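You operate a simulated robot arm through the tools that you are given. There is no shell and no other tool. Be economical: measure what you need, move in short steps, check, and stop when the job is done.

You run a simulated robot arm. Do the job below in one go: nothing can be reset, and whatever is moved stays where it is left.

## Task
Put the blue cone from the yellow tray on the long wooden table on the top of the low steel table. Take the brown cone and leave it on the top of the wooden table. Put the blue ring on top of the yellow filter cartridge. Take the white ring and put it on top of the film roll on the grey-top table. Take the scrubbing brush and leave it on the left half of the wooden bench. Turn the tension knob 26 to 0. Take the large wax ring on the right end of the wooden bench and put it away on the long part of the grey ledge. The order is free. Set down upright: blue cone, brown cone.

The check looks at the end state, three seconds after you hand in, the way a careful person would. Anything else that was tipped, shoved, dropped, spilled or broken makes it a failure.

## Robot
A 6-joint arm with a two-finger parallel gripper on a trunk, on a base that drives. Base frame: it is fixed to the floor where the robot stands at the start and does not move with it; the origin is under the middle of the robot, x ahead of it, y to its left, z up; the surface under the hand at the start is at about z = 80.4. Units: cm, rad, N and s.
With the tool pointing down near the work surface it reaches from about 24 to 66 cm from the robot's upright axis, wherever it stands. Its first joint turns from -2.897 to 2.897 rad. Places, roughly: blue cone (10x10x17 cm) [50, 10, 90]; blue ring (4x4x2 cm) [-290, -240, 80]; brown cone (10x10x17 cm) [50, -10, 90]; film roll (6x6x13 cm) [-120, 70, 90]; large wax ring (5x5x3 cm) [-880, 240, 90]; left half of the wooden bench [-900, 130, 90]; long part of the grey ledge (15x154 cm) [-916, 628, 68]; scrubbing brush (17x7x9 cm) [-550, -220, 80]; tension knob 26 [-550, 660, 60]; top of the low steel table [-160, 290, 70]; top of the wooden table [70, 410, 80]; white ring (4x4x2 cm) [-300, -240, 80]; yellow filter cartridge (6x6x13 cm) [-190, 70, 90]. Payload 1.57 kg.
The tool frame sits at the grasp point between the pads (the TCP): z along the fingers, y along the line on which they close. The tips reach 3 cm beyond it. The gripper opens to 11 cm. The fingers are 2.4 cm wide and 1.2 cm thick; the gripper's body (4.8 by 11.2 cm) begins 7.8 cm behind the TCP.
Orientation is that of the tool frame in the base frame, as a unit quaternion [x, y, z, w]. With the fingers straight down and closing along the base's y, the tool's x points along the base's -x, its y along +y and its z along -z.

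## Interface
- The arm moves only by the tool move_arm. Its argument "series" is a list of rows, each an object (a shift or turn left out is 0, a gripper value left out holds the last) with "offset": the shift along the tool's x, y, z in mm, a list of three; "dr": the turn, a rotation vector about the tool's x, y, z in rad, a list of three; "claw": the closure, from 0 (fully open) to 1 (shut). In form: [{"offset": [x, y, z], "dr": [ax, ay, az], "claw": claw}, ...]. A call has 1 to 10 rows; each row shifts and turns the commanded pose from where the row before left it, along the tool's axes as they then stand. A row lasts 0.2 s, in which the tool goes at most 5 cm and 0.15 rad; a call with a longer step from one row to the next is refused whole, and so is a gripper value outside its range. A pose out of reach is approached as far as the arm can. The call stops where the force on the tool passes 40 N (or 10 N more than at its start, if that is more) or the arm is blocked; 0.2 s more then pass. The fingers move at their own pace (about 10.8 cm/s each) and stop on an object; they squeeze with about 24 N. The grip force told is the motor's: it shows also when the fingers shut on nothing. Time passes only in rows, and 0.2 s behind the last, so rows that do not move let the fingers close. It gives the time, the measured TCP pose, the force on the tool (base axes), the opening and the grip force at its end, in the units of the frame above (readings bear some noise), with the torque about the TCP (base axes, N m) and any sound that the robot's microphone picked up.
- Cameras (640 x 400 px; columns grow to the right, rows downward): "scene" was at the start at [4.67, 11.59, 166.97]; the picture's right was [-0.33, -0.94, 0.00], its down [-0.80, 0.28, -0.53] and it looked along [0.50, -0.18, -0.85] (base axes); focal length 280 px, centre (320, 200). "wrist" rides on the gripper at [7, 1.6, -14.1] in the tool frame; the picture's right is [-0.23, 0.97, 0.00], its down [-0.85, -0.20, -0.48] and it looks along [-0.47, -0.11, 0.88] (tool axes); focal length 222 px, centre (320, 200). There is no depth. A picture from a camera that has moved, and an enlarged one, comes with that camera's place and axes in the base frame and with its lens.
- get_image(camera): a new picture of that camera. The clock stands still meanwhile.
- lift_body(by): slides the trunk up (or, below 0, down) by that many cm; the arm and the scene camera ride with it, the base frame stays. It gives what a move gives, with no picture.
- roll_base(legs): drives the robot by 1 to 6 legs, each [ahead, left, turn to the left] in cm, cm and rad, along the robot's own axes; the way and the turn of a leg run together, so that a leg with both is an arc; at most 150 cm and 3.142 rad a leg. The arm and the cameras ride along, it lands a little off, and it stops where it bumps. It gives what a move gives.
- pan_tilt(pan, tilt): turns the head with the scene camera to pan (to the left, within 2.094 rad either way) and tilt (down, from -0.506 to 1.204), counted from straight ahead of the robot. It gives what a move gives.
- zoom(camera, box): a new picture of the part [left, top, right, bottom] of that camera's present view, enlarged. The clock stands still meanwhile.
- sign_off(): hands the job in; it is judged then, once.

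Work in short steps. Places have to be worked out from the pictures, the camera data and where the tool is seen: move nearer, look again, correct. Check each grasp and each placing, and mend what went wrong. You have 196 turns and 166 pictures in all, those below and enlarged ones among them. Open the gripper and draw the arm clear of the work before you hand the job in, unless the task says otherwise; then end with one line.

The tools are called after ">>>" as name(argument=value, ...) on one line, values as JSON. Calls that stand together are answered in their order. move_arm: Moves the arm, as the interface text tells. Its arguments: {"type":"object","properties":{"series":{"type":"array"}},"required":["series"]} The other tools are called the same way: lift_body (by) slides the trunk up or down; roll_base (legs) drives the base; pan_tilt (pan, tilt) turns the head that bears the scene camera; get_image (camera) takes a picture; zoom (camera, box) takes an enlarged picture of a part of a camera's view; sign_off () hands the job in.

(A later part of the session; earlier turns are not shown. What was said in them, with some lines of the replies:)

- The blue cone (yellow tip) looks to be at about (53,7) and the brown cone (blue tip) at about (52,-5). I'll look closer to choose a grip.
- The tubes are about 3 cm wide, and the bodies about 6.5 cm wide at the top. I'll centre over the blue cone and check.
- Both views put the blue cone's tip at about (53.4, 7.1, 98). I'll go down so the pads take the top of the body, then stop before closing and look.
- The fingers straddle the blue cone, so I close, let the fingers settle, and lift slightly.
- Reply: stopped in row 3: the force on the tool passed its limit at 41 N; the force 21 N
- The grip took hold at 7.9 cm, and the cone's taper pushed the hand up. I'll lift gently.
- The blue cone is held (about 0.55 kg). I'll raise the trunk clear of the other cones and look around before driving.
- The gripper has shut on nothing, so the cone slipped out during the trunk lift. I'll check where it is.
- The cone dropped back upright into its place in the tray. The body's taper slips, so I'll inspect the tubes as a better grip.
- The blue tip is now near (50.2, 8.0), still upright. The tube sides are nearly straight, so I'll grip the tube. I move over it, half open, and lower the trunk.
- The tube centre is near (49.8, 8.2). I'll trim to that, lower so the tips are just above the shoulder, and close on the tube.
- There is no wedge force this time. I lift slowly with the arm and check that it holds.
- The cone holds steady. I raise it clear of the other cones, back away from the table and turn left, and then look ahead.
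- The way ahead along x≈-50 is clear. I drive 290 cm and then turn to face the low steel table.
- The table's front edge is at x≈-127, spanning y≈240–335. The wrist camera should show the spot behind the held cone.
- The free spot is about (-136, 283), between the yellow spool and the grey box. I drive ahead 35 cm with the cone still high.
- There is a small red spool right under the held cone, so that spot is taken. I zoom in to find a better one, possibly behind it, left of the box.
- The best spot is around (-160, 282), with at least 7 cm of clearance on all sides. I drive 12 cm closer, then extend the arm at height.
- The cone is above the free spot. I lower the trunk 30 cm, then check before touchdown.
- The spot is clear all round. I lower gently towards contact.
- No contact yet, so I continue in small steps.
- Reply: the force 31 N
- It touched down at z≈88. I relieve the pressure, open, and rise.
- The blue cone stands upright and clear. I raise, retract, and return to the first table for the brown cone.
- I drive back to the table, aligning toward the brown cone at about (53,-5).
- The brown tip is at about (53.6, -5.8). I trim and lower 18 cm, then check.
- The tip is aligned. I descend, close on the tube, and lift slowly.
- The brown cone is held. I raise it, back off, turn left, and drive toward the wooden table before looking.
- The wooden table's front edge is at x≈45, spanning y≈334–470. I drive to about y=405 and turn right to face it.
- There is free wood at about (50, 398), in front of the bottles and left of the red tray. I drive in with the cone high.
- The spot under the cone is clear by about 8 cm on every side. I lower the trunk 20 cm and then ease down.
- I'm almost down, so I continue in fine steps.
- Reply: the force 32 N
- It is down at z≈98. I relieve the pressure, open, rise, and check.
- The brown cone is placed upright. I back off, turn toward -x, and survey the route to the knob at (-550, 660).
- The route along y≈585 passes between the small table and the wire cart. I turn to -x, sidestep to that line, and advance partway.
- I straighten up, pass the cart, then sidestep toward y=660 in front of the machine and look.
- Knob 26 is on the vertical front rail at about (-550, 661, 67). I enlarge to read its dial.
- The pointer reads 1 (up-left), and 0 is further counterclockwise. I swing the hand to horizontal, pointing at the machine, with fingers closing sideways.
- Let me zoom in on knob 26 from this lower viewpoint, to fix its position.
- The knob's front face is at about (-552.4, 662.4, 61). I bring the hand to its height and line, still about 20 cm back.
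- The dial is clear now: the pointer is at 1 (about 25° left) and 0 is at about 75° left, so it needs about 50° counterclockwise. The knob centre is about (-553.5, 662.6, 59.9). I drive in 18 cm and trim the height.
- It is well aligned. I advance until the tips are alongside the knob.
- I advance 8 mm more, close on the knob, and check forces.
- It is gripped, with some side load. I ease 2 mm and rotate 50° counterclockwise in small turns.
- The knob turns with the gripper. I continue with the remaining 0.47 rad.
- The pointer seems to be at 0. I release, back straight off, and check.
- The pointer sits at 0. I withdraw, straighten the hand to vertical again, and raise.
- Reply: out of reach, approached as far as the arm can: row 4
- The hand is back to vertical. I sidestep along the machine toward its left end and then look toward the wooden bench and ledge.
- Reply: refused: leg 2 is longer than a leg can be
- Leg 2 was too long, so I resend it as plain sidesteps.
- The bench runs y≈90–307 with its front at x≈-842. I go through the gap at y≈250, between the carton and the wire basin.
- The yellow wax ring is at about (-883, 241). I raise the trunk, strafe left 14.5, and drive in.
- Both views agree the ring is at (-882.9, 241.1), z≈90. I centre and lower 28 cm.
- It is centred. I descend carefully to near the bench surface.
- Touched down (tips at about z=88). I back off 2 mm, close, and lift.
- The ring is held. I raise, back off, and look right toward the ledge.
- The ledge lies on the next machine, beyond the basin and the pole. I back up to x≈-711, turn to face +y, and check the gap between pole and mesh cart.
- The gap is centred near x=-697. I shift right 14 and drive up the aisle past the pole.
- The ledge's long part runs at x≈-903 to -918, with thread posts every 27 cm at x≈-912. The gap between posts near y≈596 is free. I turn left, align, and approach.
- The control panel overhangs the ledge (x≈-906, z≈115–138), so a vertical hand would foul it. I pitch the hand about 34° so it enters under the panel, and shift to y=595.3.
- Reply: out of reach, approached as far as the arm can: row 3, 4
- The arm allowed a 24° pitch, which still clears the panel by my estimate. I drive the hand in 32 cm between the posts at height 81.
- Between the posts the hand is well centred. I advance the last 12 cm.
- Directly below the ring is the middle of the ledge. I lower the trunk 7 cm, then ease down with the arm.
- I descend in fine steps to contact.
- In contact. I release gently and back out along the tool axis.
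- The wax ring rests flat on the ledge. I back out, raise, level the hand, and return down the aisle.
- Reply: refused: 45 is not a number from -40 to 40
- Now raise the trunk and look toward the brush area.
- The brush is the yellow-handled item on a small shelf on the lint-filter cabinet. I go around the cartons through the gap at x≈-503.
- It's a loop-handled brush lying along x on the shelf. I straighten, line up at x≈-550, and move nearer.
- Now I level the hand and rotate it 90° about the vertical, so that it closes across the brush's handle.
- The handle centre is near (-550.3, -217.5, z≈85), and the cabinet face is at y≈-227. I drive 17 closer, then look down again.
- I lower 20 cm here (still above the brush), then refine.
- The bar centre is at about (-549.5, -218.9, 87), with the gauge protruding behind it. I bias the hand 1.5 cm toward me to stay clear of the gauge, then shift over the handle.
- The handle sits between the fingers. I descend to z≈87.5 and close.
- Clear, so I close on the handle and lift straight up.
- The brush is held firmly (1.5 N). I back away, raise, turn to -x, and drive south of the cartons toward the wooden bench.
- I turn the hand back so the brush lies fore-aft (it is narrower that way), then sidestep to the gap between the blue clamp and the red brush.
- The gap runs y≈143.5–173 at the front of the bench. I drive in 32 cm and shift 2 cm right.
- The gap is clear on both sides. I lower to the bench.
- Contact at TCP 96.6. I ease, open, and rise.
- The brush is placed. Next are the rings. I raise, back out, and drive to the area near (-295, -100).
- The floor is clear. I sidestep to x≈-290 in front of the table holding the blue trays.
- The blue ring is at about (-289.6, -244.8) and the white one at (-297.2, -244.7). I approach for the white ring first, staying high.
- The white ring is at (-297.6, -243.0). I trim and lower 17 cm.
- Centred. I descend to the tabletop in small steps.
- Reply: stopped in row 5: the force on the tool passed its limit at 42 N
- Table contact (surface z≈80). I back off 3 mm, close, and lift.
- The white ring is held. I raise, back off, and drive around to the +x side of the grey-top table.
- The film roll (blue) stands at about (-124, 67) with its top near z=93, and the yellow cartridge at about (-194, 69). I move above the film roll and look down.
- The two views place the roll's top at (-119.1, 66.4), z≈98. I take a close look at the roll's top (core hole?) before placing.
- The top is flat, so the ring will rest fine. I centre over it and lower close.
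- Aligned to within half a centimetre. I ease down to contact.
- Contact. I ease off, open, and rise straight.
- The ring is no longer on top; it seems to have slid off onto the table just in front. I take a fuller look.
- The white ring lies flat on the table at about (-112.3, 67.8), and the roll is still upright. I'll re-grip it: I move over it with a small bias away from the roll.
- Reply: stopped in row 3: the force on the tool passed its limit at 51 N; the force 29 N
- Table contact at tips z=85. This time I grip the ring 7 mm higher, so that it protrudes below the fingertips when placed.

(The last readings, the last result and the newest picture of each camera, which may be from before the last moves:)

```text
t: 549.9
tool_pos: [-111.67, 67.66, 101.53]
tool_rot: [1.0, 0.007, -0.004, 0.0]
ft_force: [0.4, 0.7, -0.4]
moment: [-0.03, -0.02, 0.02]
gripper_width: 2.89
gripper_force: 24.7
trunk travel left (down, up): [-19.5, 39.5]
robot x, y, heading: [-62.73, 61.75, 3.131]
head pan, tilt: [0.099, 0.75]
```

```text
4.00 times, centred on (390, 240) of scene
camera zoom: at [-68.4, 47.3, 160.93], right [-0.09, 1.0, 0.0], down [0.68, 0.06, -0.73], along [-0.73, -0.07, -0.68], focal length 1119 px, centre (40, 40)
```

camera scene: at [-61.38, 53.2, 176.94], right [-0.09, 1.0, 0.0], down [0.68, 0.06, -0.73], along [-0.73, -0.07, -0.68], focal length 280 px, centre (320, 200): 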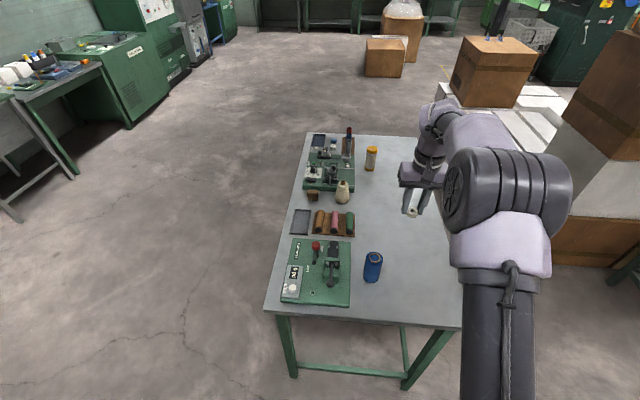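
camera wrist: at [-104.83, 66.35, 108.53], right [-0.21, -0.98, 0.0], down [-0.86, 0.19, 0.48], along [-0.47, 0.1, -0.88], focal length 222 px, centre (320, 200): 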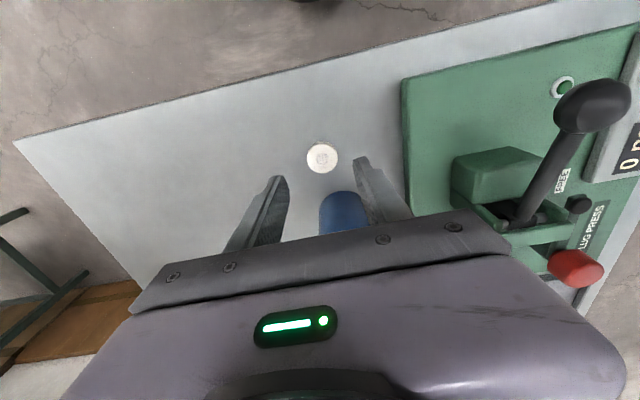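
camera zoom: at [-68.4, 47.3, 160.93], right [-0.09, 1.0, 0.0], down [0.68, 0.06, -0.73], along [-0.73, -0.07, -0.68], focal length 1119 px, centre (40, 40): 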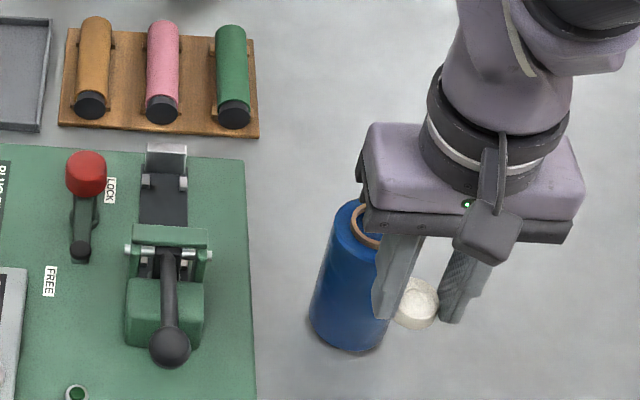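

The ring is held well centred. I raise, move over the roll centre (-119.3, 66.4), and check alignment.

>>> move_arm(series=[{"offset": [0, 0, -35], "claw": 1}, {"offset": [-37, 6, 0]}, {"offset": [-36, 5, 0]}, {"offset": [0, 0, 20]}, {"offset": [0, 0, 0]}])

>>> zoom(camera="scene", box=[340, 190, 440, 290])

>>> zoom(camera="wrist", box=[240, 80, 400, 220])

```text
t: 551.1
tool_pos: [-118.73, 66.45, 103.0]
tool_rot: [1.0, 0.007, -0.006, 0.0]
ft_force: [-0.1, -0.6, -0.1]
moment: [0.0, -0.01, 0.0]
gripper_width: 2.98
gripper_force: 23.9
trunk travel left (down, up): [-19.5, 39.5]
robot x, y, heading: [-62.22, 62.64, 3.133]
head pan, tilt: [0.099, 0.75]
```

```text
4.00 times, centred on (390, 240) of scene
camera zoom: at [-68.37, 47.29, 160.94], right [-0.09, 1.0, 0.0], down [0.68, 0.06, -0.73], along [-0.73, -0.07, -0.68], focal length 1119 px, centre (40, 40)
```

zoom: 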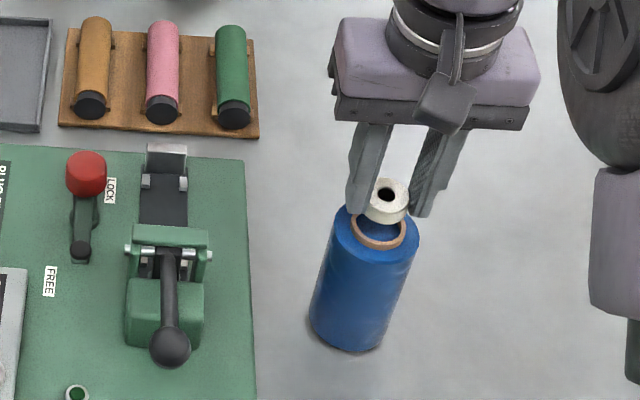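

```text
2.86 times, centred on (320, 150) of wrist
camera zoom: at [-111.64, 64.86, 117.07], right [-0.21, -0.98, 0.0], down [-0.85, 0.19, 0.49], along [-0.48, 0.1, -0.87], focal length 635 px, centre (320, 343)
```

zoom: 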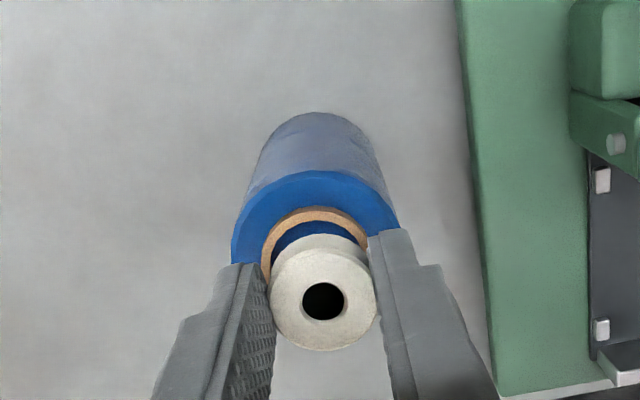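

The ring and roll centres agree within 2 mm. I descend gently to light contact.

>>> move_arm(series=[{"offset": [0, 0, 12], "claw": 1}, {"offset": [0, 0, 4]}, {"offset": [0, 0, 2]}, {"offset": [0, 0, 0]}])

```text
t: 552.1
tool_pos: [-118.94, 66.55, 101.3]
tool_rot: [1.0, 0.008, -0.005, 0.0]
ft_force: [0.9, -0.1, -0.6]
moment: [0.0, 0.02, 0.02]
gripper_width: 2.96
gripper_force: 24.4
trunk travel left (down, up): [-19.5, 39.5]
robot x, y, heading: [-62.29, 62.37, 3.132]
head pan, tilt: [0.099, 0.75]
```

>>> move_arm(series=[{"offset": [0, 0, 1.5], "claw": 1}, {"offset": [0, 0, 1.5]}, {"offset": [0, 0, 0]}])

```text
t: 552.9
tool_pos: [-118.89, 66.47, 101.0]
tool_rot: [1.0, 0.007, -0.005, 0.0]
ft_force: [-0.1, 0.4, -0.4]
moment: [0.0, 0.03, -0.01]
gripper_width: 2.95
gripper_force: 24.5
trunk travel left (down, up): [-19.5, 39.5]
robot x, y, heading: [-61.93, 61.94, 3.135]
head pan, tilt: [0.099, 0.75]
```

>>> move_arm(series=[{"offset": [0, 0, 1.5], "claw": 1}, {"offset": [0, 0, 1.5]}, {"offset": [0, 0, 0]}])

```text
t: 553.7
tool_pos: [-118.9, 66.45, 100.9]
tool_rot: [1.0, 0.007, -0.006, -0.001]
ft_force: [-0.8, 0.4, 15.3]
moment: [0.01, -0.02, -0.06]
gripper_width: 2.96
gripper_force: 24.4
trunk travel left (down, up): [-19.5, 39.5]
robot x, y, heading: [-62.52, 62.35, 3.132]
head pan, tilt: [0.099, 0.75]
```

Light contact. I relieve 1 mm, then open in small increments so both fingers leave the ring evenly.

>>> move_arm(series=[{"offset": [0, 0, -1.2], "claw": 1}, {"claw": 0.73}, {"claw": 0.71}, {"claw": 0.69}, {"claw": 0.67}, {"claw": 0.64}, {"claw": 0.6}, {"claw": 0.55}, {"claw": 0.5}])

>>> zoom(camera="scene", box=[340, 190, 440, 290])

```text
t: 555.7
tool_pos: [-118.92, 66.41, 100.78]
tool_rot: [1.0, 0.006, -0.005, 0.001]
ft_force: [0.0, -0.4, -0.7]
moment: [0.01, -0.03, -0.01]
gripper_width: 5.48
gripper_force: 0.1
trunk travel left (down, up): [-19.5, 39.5]
robot x, y, heading: [-62.01, 62.53, 3.134]
head pan, tilt: [0.099, 0.75]
```

```text
4.00 times, centred on (390, 240) of scene
camera zoom: at [-68.37, 47.29, 160.94], right [-0.09, 1.0, 0.0], down [0.68, 0.06, -0.73], along [-0.73, -0.07, -0.68], focal length 1119 px, centre (40, 40)
```

zoom: 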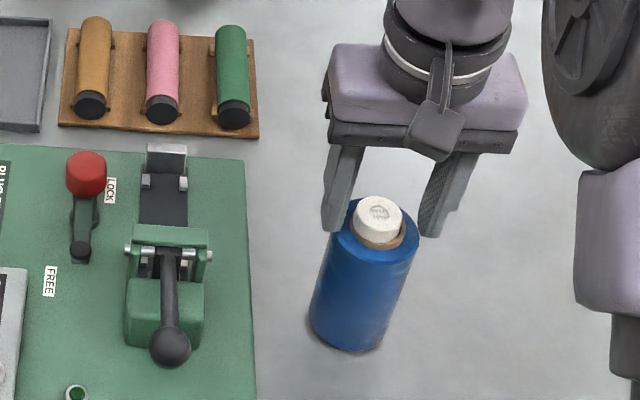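

The ring is sitting on the roll. I rise straight up and verify.

>>> move_arm(series=[{"offset": [0, 0, -10], "claw": 0.5}, {"offset": [0, 0, -20]}, {"offset": [0, 0, -40]}, {"offset": [0, 0, -40]}, {"offset": [0, 0, 0]}])

>>> zoom(camera="scene", box=[340, 190, 440, 290])

```text
t: 556.9
tool_pos: [-118.87, 66.38, 111.79]
tool_rot: [1.0, 0.007, -0.005, -0.001]
ft_force: [0.3, -0.3, 0.5]
moment: [-0.04, 0.02, 0.0]
gripper_width: 5.51
gripper_force: 0.0
trunk travel left (down, up): [-19.5, 39.5]
robot x, y, heading: [-62.1, 62.21, 3.132]
head pan, tilt: [0.099, 0.75]
```

```text
4.00 times, centred on (390, 240) of scene
camera zoom: at [-68.39, 47.3, 160.93], right [-0.09, 1.0, 0.0], down [0.68, 0.06, -0.73], along [-0.73, -0.07, -0.68], focal length 1119 px, centre (40, 40)
```

zoom: 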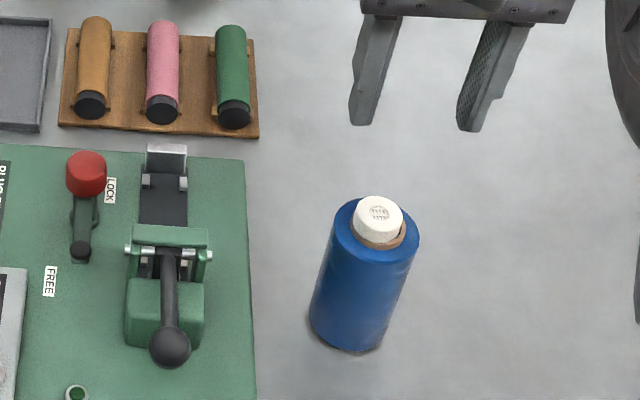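

The white ring is on the film roll. Now for the blue ring: raise, and drive back to the small table.

>>> lift_body(by=14)

>>> roll_base(legs=[[0, 0, 1.58], [150, 0, 0], [13, 0, 0], [0, -120, 0], [0, -103, 0]])

```text
t: 558.5
tool_pos: [-118.92, 66.35, 125.67]
tool_rot: [1.0, 0.006, -0.005, 0.0]
ft_force: [-0.2, -0.8, 0.5]
moment: [-0.03, -0.01, -0.03]
gripper_width: 5.51
gripper_force: 0.1
trunk travel left (down, up): [-33.5, 25.5]
robot x, y, heading: [-62.19, 61.98, 3.136]
head pan, tilt: [0.099, 0.75]
```

```text
t: 581.4
tool_pos: [-286.82, -160.76, 125.62]
tool_rot: [0.697, 0.717, -0.004, 0.004]
ft_force: [-0.6, -0.4, -0.2]
moment: [0.04, -0.03, 0.0]
gripper_width: 5.49
gripper_force: 0.0
trunk travel left (down, up): [-33.5, 25.5]
robot x, y, heading: [-283.69, -104.2, -1.56]
head pan, tilt: [0.099, 0.75]
```

>>> roll_base(legs=[[0, 0, -0.011], [77, -2.5, 0]])

>>> lift_body(by=-20)

>>> get_image(camera="wrist")

```text
t: 585.9
tool_pos: [-290.27, -237.88, 125.67]
tool_rot: [0.701, 0.714, -0.004, 0.004]
ft_force: [-0.4, 0.1, 0.6]
moment: [-0.01, -0.02, 0.03]
gripper_width: 5.5
gripper_force: 0.1
trunk travel left (down, up): [-33.5, 25.5]
robot x, y, heading: [-286.32, -181.27, -1.576]
head pan, tilt: [0.099, 0.75]
```

```text
t: 588.0
tool_pos: [-290.27, -237.89, 105.76]
tool_rot: [0.701, 0.713, -0.004, 0.004]
ft_force: [-0.8, 0.2, -0.5]
moment: [0.04, 0.0, 0.01]
gripper_width: 5.49
gripper_force: 0.1
trunk travel left (down, up): [-13.5, 45.5]
robot x, y, heading: [-285.96, -181.28, -1.573]
head pan, tilt: [0.099, 0.75]
```

```text
30 pictures are left
camera wrist: at [-288.69, -230.73, 119.73], right [0.98, -0.21, 0.0], down [-0.18, -0.85, 0.49], along [-0.1, -0.48, -0.87], focal length 222 px, centre (320, 200)
```

wrist: 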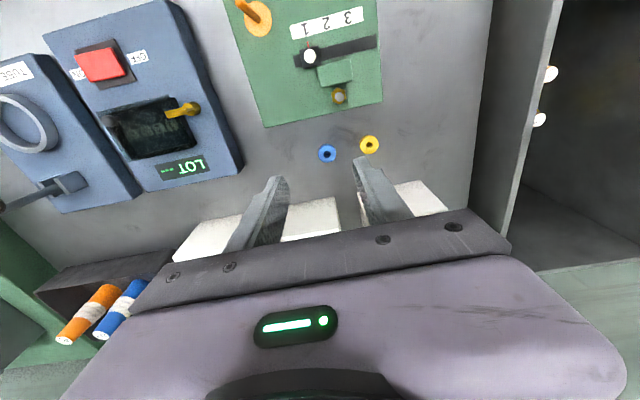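

The blue ring is at (-289.8, -243.0). I trim, lower the trunk 13 cm, and check once more.

>>> move_arm(series=[{"offset": [-26, 3, 0], "claw": 0.5}, {"offset": [-25, 2, 0]}, {"offset": [0, 0, 0]}])

>>> lift_body(by=-13)

>>> move_arm(series=[{"offset": [0, 0, 40]}, {"offset": [0, 0, 0]}])

>>> get_image(camera="wrist")

```text
t: 588.8
tool_pos: [-289.61, -242.87, 105.75]
tool_rot: [0.701, 0.714, -0.004, 0.003]
ft_force: [0.2, -0.4, -0.3]
moment: [-0.01, 0.0, -0.02]
gripper_width: 5.5
gripper_force: 0.1
trunk travel left (down, up): [-13.5, 45.5]
robot x, y, heading: [-286.46, -181.17, -1.574]
head pan, tilt: [0.099, 0.75]
```

```text
t: 590.4
tool_pos: [-289.61, -242.9, 92.78]
tool_rot: [0.701, 0.713, -0.003, 0.004]
ft_force: [0.3, 0.3, -0.4]
moment: [0.02, 0.0, 0.0]
gripper_width: 5.48
gripper_force: 0.0
trunk travel left (down, up): [-0.5, 58.5]
robot x, y, heading: [-286.2, -181.39, -1.576]
head pan, tilt: [0.099, 0.75]
```

```text
t: 591.0
tool_pos: [-289.64, -242.97, 88.75]
tool_rot: [0.701, 0.713, -0.003, 0.003]
ft_force: [-1.1, 0.3, -0.1]
moment: [0.0, 0.02, -0.02]
gripper_width: 5.53
gripper_force: 0.1
trunk travel left (down, up): [-0.5, 58.5]
robot x, y, heading: [-286.04, -181.05, -1.578]
head pan, tilt: [0.099, 0.75]
```

```text
29 pictures are left
camera wrist: at [-288.14, -235.88, 102.78], right [0.98, -0.21, 0.0], down [-0.19, -0.85, 0.49], along [-0.1, -0.48, -0.87], focal length 222 px, centre (320, 200)
```

wrist: 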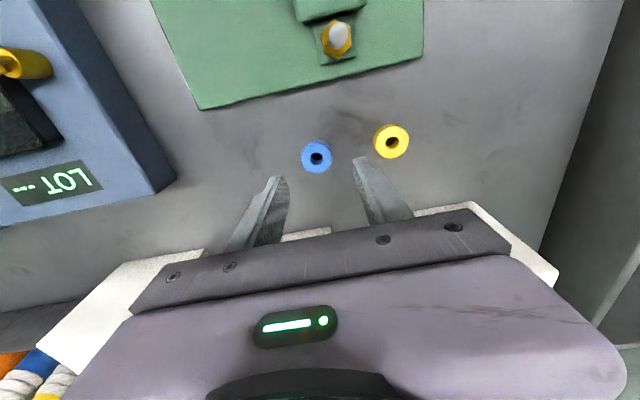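

Aligned. I descend to 7 mm above table contact, grip, and lift.

>>> move_arm(series=[{"offset": [2, -2, 30], "claw": 0.5}, {"offset": [0, 0, 20]}, {"offset": [0, 0, 0]}, {"claw": 1}, {"claw": 1}, {"claw": 1}, {"offset": [0, 0, -10]}, {"offset": [0, 0, -40]}, {"offset": [0, 0, -40]}, {"offset": [0, 0, 0]}])

>>> zoom(camera="wrist", box=[240, 80, 400, 220])

```text
t: 593.2
tool_pos: [-289.98, -242.78, 92.68]
tool_rot: [0.701, 0.713, -0.004, 0.003]
ft_force: [-0.7, -0.1, 0.1]
moment: [0.01, -0.01, -0.01]
gripper_width: 2.98
gripper_force: 24.4
trunk travel left (down, up): [-0.5, 58.5]
robot x, y, heading: [-286.1, -181.61, -1.579]
head pan, tilt: [0.099, 0.75]
```

```text
2.86 times, centred on (320, 150) of wrist
camera zoom: at [-288.35, -235.68, 106.75], right [0.98, -0.21, 0.0], down [-0.18, -0.85, 0.49], along [-0.1, -0.48, -0.87], focal length 635 px, centre (320, 343)
```

zoom: 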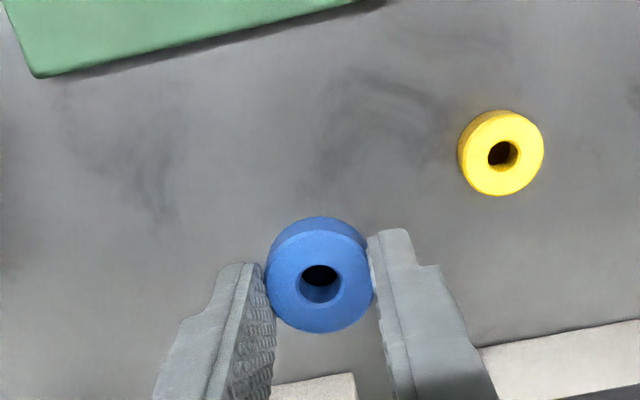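

The blue ring is held. I raise, back off, turn around, and line up with the cartridge from the -y side of the grey table.

>>> lift_body(by=33)

>>> roll_base(legs=[[-80, 0, 0], [0, 0, 1.571], [0, 0, 1.578], [0, -87, 0], [75, 0, 0]])

>>> pan_tilt(pan=0.1, tilt=0.8)

>>> get_image(camera="scene")

```text
t: 596.5
tool_pos: [-289.94, -242.8, 125.73]
tool_rot: [0.702, 0.713, -0.004, 0.004]
ft_force: [0.2, 0.0, 0.1]
moment: [-0.01, 0.01, 0.01]
gripper_width: 2.93
gripper_force: 23.9
trunk travel left (down, up): [-33.5, 25.5]
robot x, y, heading: [-286.47, -181.23, -1.573]
head pan, tilt: [0.099, 0.75]
```

```text
t: 616.3
tool_pos: [-193.38, 35.12, 125.67]
tool_rot: [0.711, -0.703, -0.003, -0.003]
ft_force: [-0.1, 0.4, -0.9]
moment: [-0.01, 0.01, -0.02]
gripper_width: 2.97
gripper_force: 24.3
trunk travel left (down, up): [-33.5, 25.5]
robot x, y, heading: [-196.9, -26.44, 1.562]
head pan, tilt: [0.099, 0.75]
```

```text
t: 617.0
tool_pos: [-193.34, 35.12, 125.76]
tool_rot: [0.711, -0.703, -0.002, -0.005]
ft_force: [-0.1, -0.2, -0.7]
moment: [0.04, 0.06, 0.05]
gripper_width: 2.95
gripper_force: 24.2
trunk travel left (down, up): [-33.5, 25.5]
robot x, y, heading: [-197.69, -26.43, 1.556]
head pan, tilt: [0.099, 0.799]
```

```text
27 pictures are left
camera scene: at [-211.98, -20.49, 174.54], right [1.0, 0.09, 0.0], down [0.06, -0.71, -0.7], along [-0.06, 0.69, -0.72], focal length 280 px, centre (320, 200)
```

scene: 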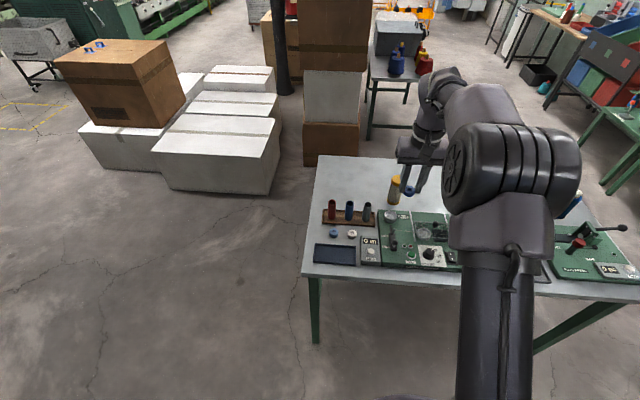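

The cartridge is at about (-187.5, 68). The reach is near its limit, so I drive to y≈1.5 (the same standoff as at the first table) and lower somewhat.

>>> roll_base(legs=[[28, -6.5, 0.012]])

>>> lift_body(by=-14)

>>> get_image(camera="wrist")

>>> zoom(camera="scene", box=[320, 160, 480, 300])

```text
t: 618.9
tool_pos: [-187.74, 62.97, 125.64]
tool_rot: [0.716, -0.698, -0.003, -0.003]
ft_force: [0.3, 0.3, -0.2]
moment: [-0.02, 0.0, 0.01]
gripper_width: 2.94
gripper_force: 23.6
trunk travel left (down, up): [-33.5, 25.5]
robot x, y, heading: [-190.56, 1.48, 1.572]
head pan, tilt: [0.099, 0.799]
```

```text
t: 620.6
tool_pos: [-187.75, 62.98, 111.68]
tool_rot: [0.715, -0.699, -0.003, -0.004]
ft_force: [-0.4, -0.7, -0.9]
moment: [-0.04, 0.0, -0.01]
gripper_width: 2.93
gripper_force: 23.5
trunk travel left (down, up): [-19.5, 39.5]
robot x, y, heading: [-190.78, 1.69, 1.572]
head pan, tilt: [0.099, 0.799]
```

```text
26 pictures are left
camera wrist: at [-189.08, 55.71, 125.73], right [-0.98, 0.2, 0.0], down [0.18, 0.85, 0.49], along [0.1, 0.48, -0.87], focal length 222 px, centre (320, 200)
```

wrist: 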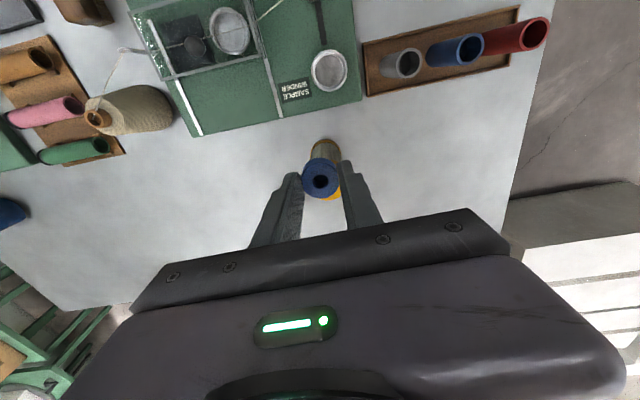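

```text
2.86 times, centred on (400, 230) of scene
camera zoom: at [-205.55, 7.13, 160.55], right [0.99, 0.1, 0.0], down [0.07, -0.71, -0.7], along [-0.07, 0.69, -0.72], focal length 799 px, centre (91, 114)
```

zoom: 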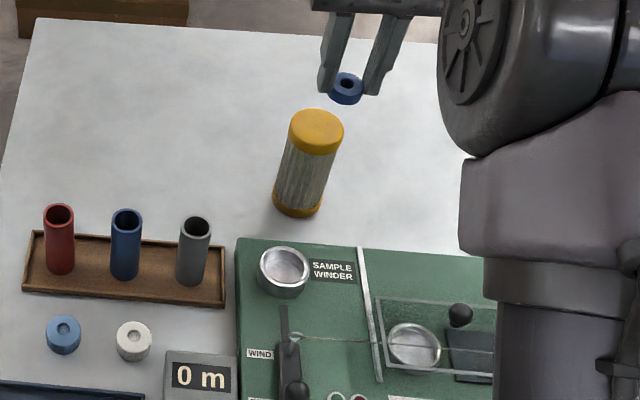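

The cartridge top is at about (-187.4, 67.4, 98). I extend 4.4 cm and check the reach and alignment.

>>> move_arm(series=[{"offset": [-22, -2, 0], "claw": 1}, {"offset": [-22, -1, 0]}, {"offset": [0, 0, 0]}, {"offset": [0, 0, 40]}, {"offset": [0, 0, 20]}, {"offset": [0, 0, 0]}])

>>> zoom(camera="wrist", box=[240, 80, 400, 220])

>>> zoom(camera="scene", box=[350, 140, 450, 240])

```text
t: 622.0
tool_pos: [-187.52, 67.42, 105.67]
tool_rot: [0.716, -0.698, -0.004, -0.004]
ft_force: [0.0, 0.0, -0.8]
moment: [0.01, 0.0, 0.0]
gripper_width: 2.94
gripper_force: 24.2
trunk travel left (down, up): [-19.5, 39.5]
robot x, y, heading: [-190.8, 1.19, 1.575]
head pan, tilt: [0.099, 0.799]
```

```text
2.86 times, centred on (320, 150) of wrist
camera zoom: at [-188.81, 60.24, 119.73], right [-0.98, 0.2, 0.0], down [0.18, 0.85, 0.49], along [0.1, 0.48, -0.87], focal length 635 px, centre (320, 343)
```

zoom: 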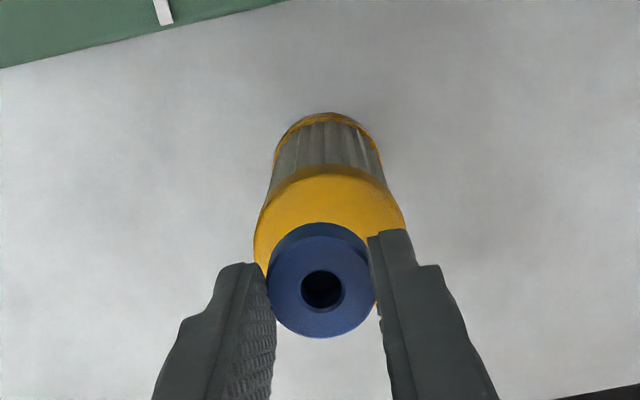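

```text
4.00 times, centred on (400, 190) of scene
camera zoom: at [-205.55, 7.14, 160.54], right [0.99, 0.1, 0.0], down [0.07, -0.71, -0.7], along [-0.07, 0.69, -0.72], focal length 1119 px, centre (0, 240)
```

zoom: 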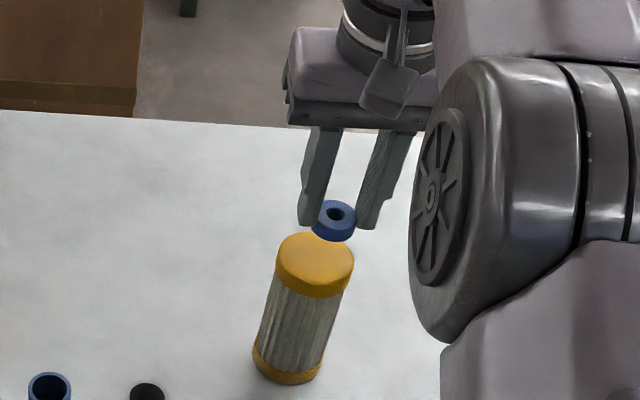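

The cartridge top centre is (-187.5, 68.0) and the ring is at (-187.4, 67.4). I nudge 6 mm forward and lower slowly.

>>> move_arm(series=[{"offset": [-6, 1, 0], "claw": 1}, {"offset": [0, 0, 20]}, {"offset": [0, 0, 10]}, {"offset": [0, 0, 5]}, {"offset": [0, 0, 0]}])

>>> zoom(camera="scene", box=[350, 140, 450, 240])

>>> zoom(camera="wrist", box=[240, 80, 400, 220])

```text
t: 623.2
tool_pos: [-187.61, 68.05, 102.15]
tool_rot: [0.715, -0.699, -0.003, -0.004]
ft_force: [0.1, 0.5, 0.2]
moment: [-0.03, -0.01, -0.01]
gripper_width: 2.94
gripper_force: 24.3
trunk travel left (down, up): [-19.5, 39.5]
robot x, y, heading: [-190.73, 1.22, 1.572]
head pan, tilt: [0.099, 0.799]
```

```text
4.00 times, centred on (400, 190) of scene
camera zoom: at [-205.55, 7.14, 160.54], right [0.99, 0.1, 0.0], down [0.07, -0.71, -0.7], along [-0.07, 0.69, -0.72], focal length 1119 px, centre (0, 240)
```

zoom: 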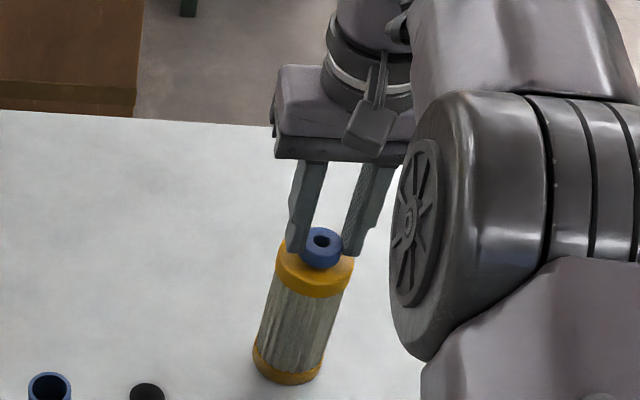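

```text
2.86 times, centred on (320, 150) of wrist
camera zoom: at [-189.01, 60.87, 116.24], right [-0.98, 0.2, 0.0], down [0.18, 0.85, 0.49], along [0.1, 0.48, -0.87], focal length 635 px, centre (320, 343)
```

zoom: 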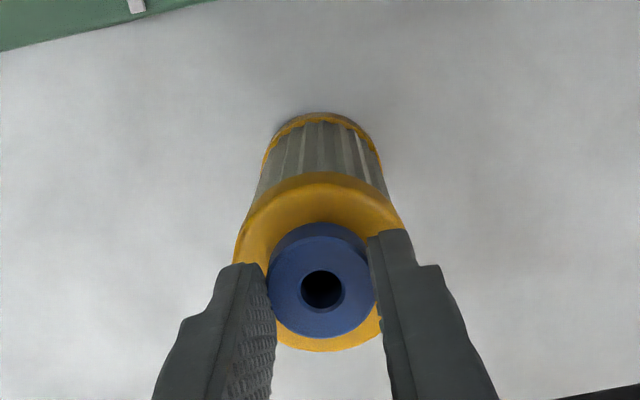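

Well centred. I ease down in 1.5 mm steps to light contact.

>>> move_arm(series=[{"offset": [0, 0, 2], "claw": 1}, {"offset": [0, 0, 2]}, {"offset": [0, 0, 0]}])

```text
t: 624.0
tool_pos: [-187.52, 67.96, 101.83]
tool_rot: [0.716, -0.699, -0.003, -0.004]
ft_force: [0.3, 0.1, -0.2]
moment: [0.01, -0.01, 0.02]
gripper_width: 2.95
gripper_force: 23.8
trunk travel left (down, up): [-19.5, 39.5]
robot x, y, heading: [-190.8, 1.5, 1.576]
head pan, tilt: [0.099, 0.799]
```

>>> move_arm(series=[{"offset": [0, 0, 1.5], "claw": 1}, {"offset": [0, 0, 1.5]}, {"offset": [0, 0, 0]}])

```text
t: 624.8
tool_pos: [-187.52, 67.96, 101.74]
tool_rot: [0.716, -0.698, -0.003, -0.005]
ft_force: [-0.6, 1.1, 8.1]
moment: [0.17, 0.04, -0.03]
gripper_width: 2.95
gripper_force: 23.9
trunk travel left (down, up): [-19.5, 39.5]
robot x, y, heading: [-191.09, 1.12, 1.574]
head pan, tilt: [0.099, 0.799]
```

Light contact (8 N). I open gradually.

>>> move_arm(series=[{"offset": [0, 0, -1], "claw": 1}, {"claw": 0.73}, {"claw": 0.71}, {"claw": 0.69}, {"claw": 0.67}, {"claw": 0.64}, {"claw": 0.6}, {"claw": 0.55}, {"claw": 0.5}])

>>> zoom(camera="scene", box=[350, 140, 450, 240])

```text
t: 626.8
tool_pos: [-187.59, 68.22, 101.74]
tool_rot: [0.716, -0.698, -0.003, -0.004]
ft_force: [0.2, 0.1, -0.4]
moment: [0.0, -0.02, 0.01]
gripper_width: 5.52
gripper_force: 0.0
trunk travel left (down, up): [-19.5, 39.5]
robot x, y, heading: [-190.99, 1.16, 1.573]
head pan, tilt: [0.099, 0.799]
```

```text
4.00 times, centred on (400, 190) of scene
camera zoom: at [-205.55, 7.14, 160.54], right [0.99, 0.1, 0.0], down [0.07, -0.71, -0.7], along [-0.07, 0.69, -0.72], focal length 1119 px, centre (0, 240)
```

zoom: 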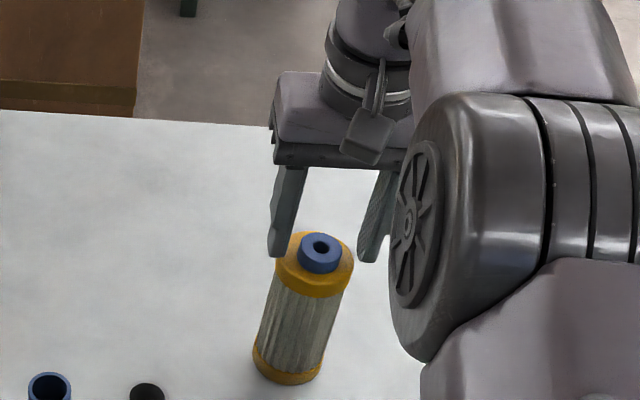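

The ring sits on the cartridge. I rise straight, lift away, back off, and check both rings.

>>> move_arm(series=[{"offset": [0, 0, -10], "claw": 0.5}, {"offset": [0, 0, -20]}, {"offset": [0, 0, -40]}, {"offset": [0, 0, -40]}, {"offset": [0, 0, 0]}])

>>> lift_body(by=18)

>>> roll_base(legs=[[-40, 0, 0]])

>>> pan_tilt(pan=-0.2, tilt=0.75)

>>> get_image(camera="scene")

```text
t: 628.0
tool_pos: [-187.34, 67.76, 112.75]
tool_rot: [0.716, -0.698, -0.003, -0.004]
ft_force: [0.1, -0.4, 0.3]
moment: [-0.02, 0.03, 0.0]
gripper_width: 5.5
gripper_force: 0.0
trunk travel left (down, up): [-19.5, 39.5]
robot x, y, heading: [-190.74, 1.03, 1.57]
head pan, tilt: [0.099, 0.799]
```

```text
t: 630.0
tool_pos: [-187.47, 67.8, 130.59]
tool_rot: [0.716, -0.699, -0.003, -0.005]
ft_force: [1.1, 0.7, 0.2]
moment: [0.05, 0.04, 0.02]
gripper_width: 5.53
gripper_force: 0.1
trunk travel left (down, up): [-37.5, 21.5]
robot x, y, heading: [-190.8, 1.66, 1.574]
head pan, tilt: [0.099, 0.799]
```

```text
t: 632.5
tool_pos: [-187.54, 28.05, 130.76]
tool_rot: [0.717, -0.698, -0.003, -0.004]
ft_force: [-0.5, 0.2, 0.1]
moment: [-0.02, -0.01, 0.02]
gripper_width: 5.48
gripper_force: 0.0
trunk travel left (down, up): [-37.5, 21.5]
robot x, y, heading: [-190.79, -38.55, 1.577]
head pan, tilt: [0.099, 0.799]
```

```text
t: 633.3
tool_pos: [-187.53, 28.03, 130.62]
tool_rot: [0.717, -0.697, -0.003, -0.005]
ft_force: [-0.4, 1.2, -0.2]
moment: [0.01, 0.0, 0.01]
gripper_width: 5.49
gripper_force: 0.2
trunk travel left (down, up): [-37.5, 21.5]
robot x, y, heading: [-190.76, -38.25, 1.582]
head pan, tilt: [-0.201, 0.75]
```

```text
19 pictures are left
camera scene: at [-202.88, -32.58, 178.94], right [0.98, -0.19, 0.0], down [-0.13, -0.67, -0.73], along [0.14, 0.72, -0.68], focal length 280 px, centre (320, 200)
```

scene: 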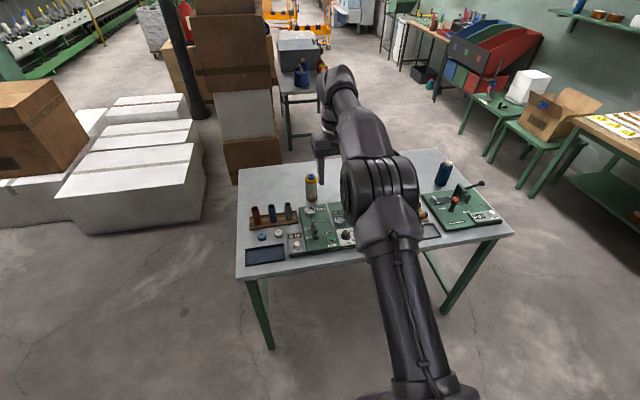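

>>> zoom(camera="scene", box=[280, 140, 480, 240])

>>> zoom(camera="scene", box=[260, 30, 380, 110])

```text
3.20 times, centred on (380, 190) of scene
camera zoom: at [-202.88, -32.58, 178.94], right [0.98, -0.19, 0.0], down [-0.13, -0.67, -0.73], along [0.14, 0.72, -0.68], focal length 895 px, centre (128, 232)
```

zoom: 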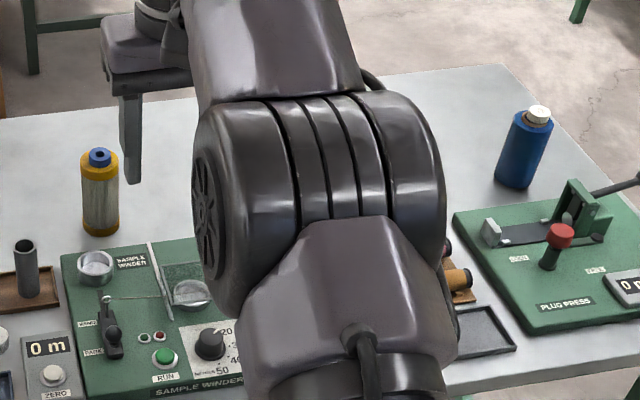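

```text
5.00 times, centred on (320, 70) of scene
camera zoom: at [-202.88, -32.58, 178.94], right [0.98, -0.19, 0.0], down [-0.13, -0.67, -0.73], along [0.14, 0.72, -0.68], focal length 1399 px, centre (320, 850)
```

zoom: 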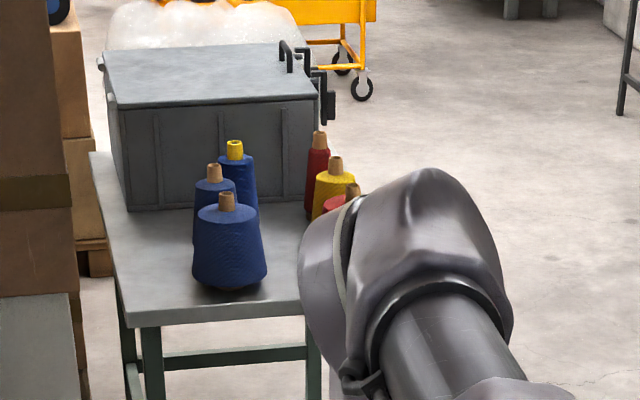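

Both rings and the blue cone check out. I open the gripper fully, draw further clear of the table, and hand in.

>>> roll_base(legs=[[-50, 0, 0]])

>>> move_arm(series=[{"claw": 0}, {"claw": 0}, {"claw": 0}])

>>> sign_off()

```text
t: 636.2
tool_pos: [-186.92, -21.7, 130.64]
tool_rot: [0.715, -0.699, -0.004, -0.004]
ft_force: [0.2, 0.7, 0.2]
moment: [0.01, -0.01, -0.02]
gripper_width: 5.5
gripper_force: 0.1
trunk travel left (down, up): [-37.5, 21.5]
robot x, y, heading: [-190.32, -88.21, 1.576]
head pan, tilt: [-0.201, 0.75]
```

```text
t: 637.0
tool_pos: [-187.0, -21.64, 130.7]
tool_rot: [0.716, -0.699, -0.003, -0.004]
ft_force: [0.0, -0.7, -0.1]
moment: [-0.01, -0.02, 0.01]
gripper_width: 11.01
gripper_force: 0.0
trunk travel left (down, up): [-37.5, 21.5]
robot x, y, heading: [-190.5, -88.38, 1.573]
head pan, tilt: [-0.201, 0.75]
```

```text
The job is handed in.
```

All seven items are done and the job is handed in; on the way, the blue cone slipped back upright into its tray once and the white ring fell onto the grey table once, and I placed both correctly on the second try.
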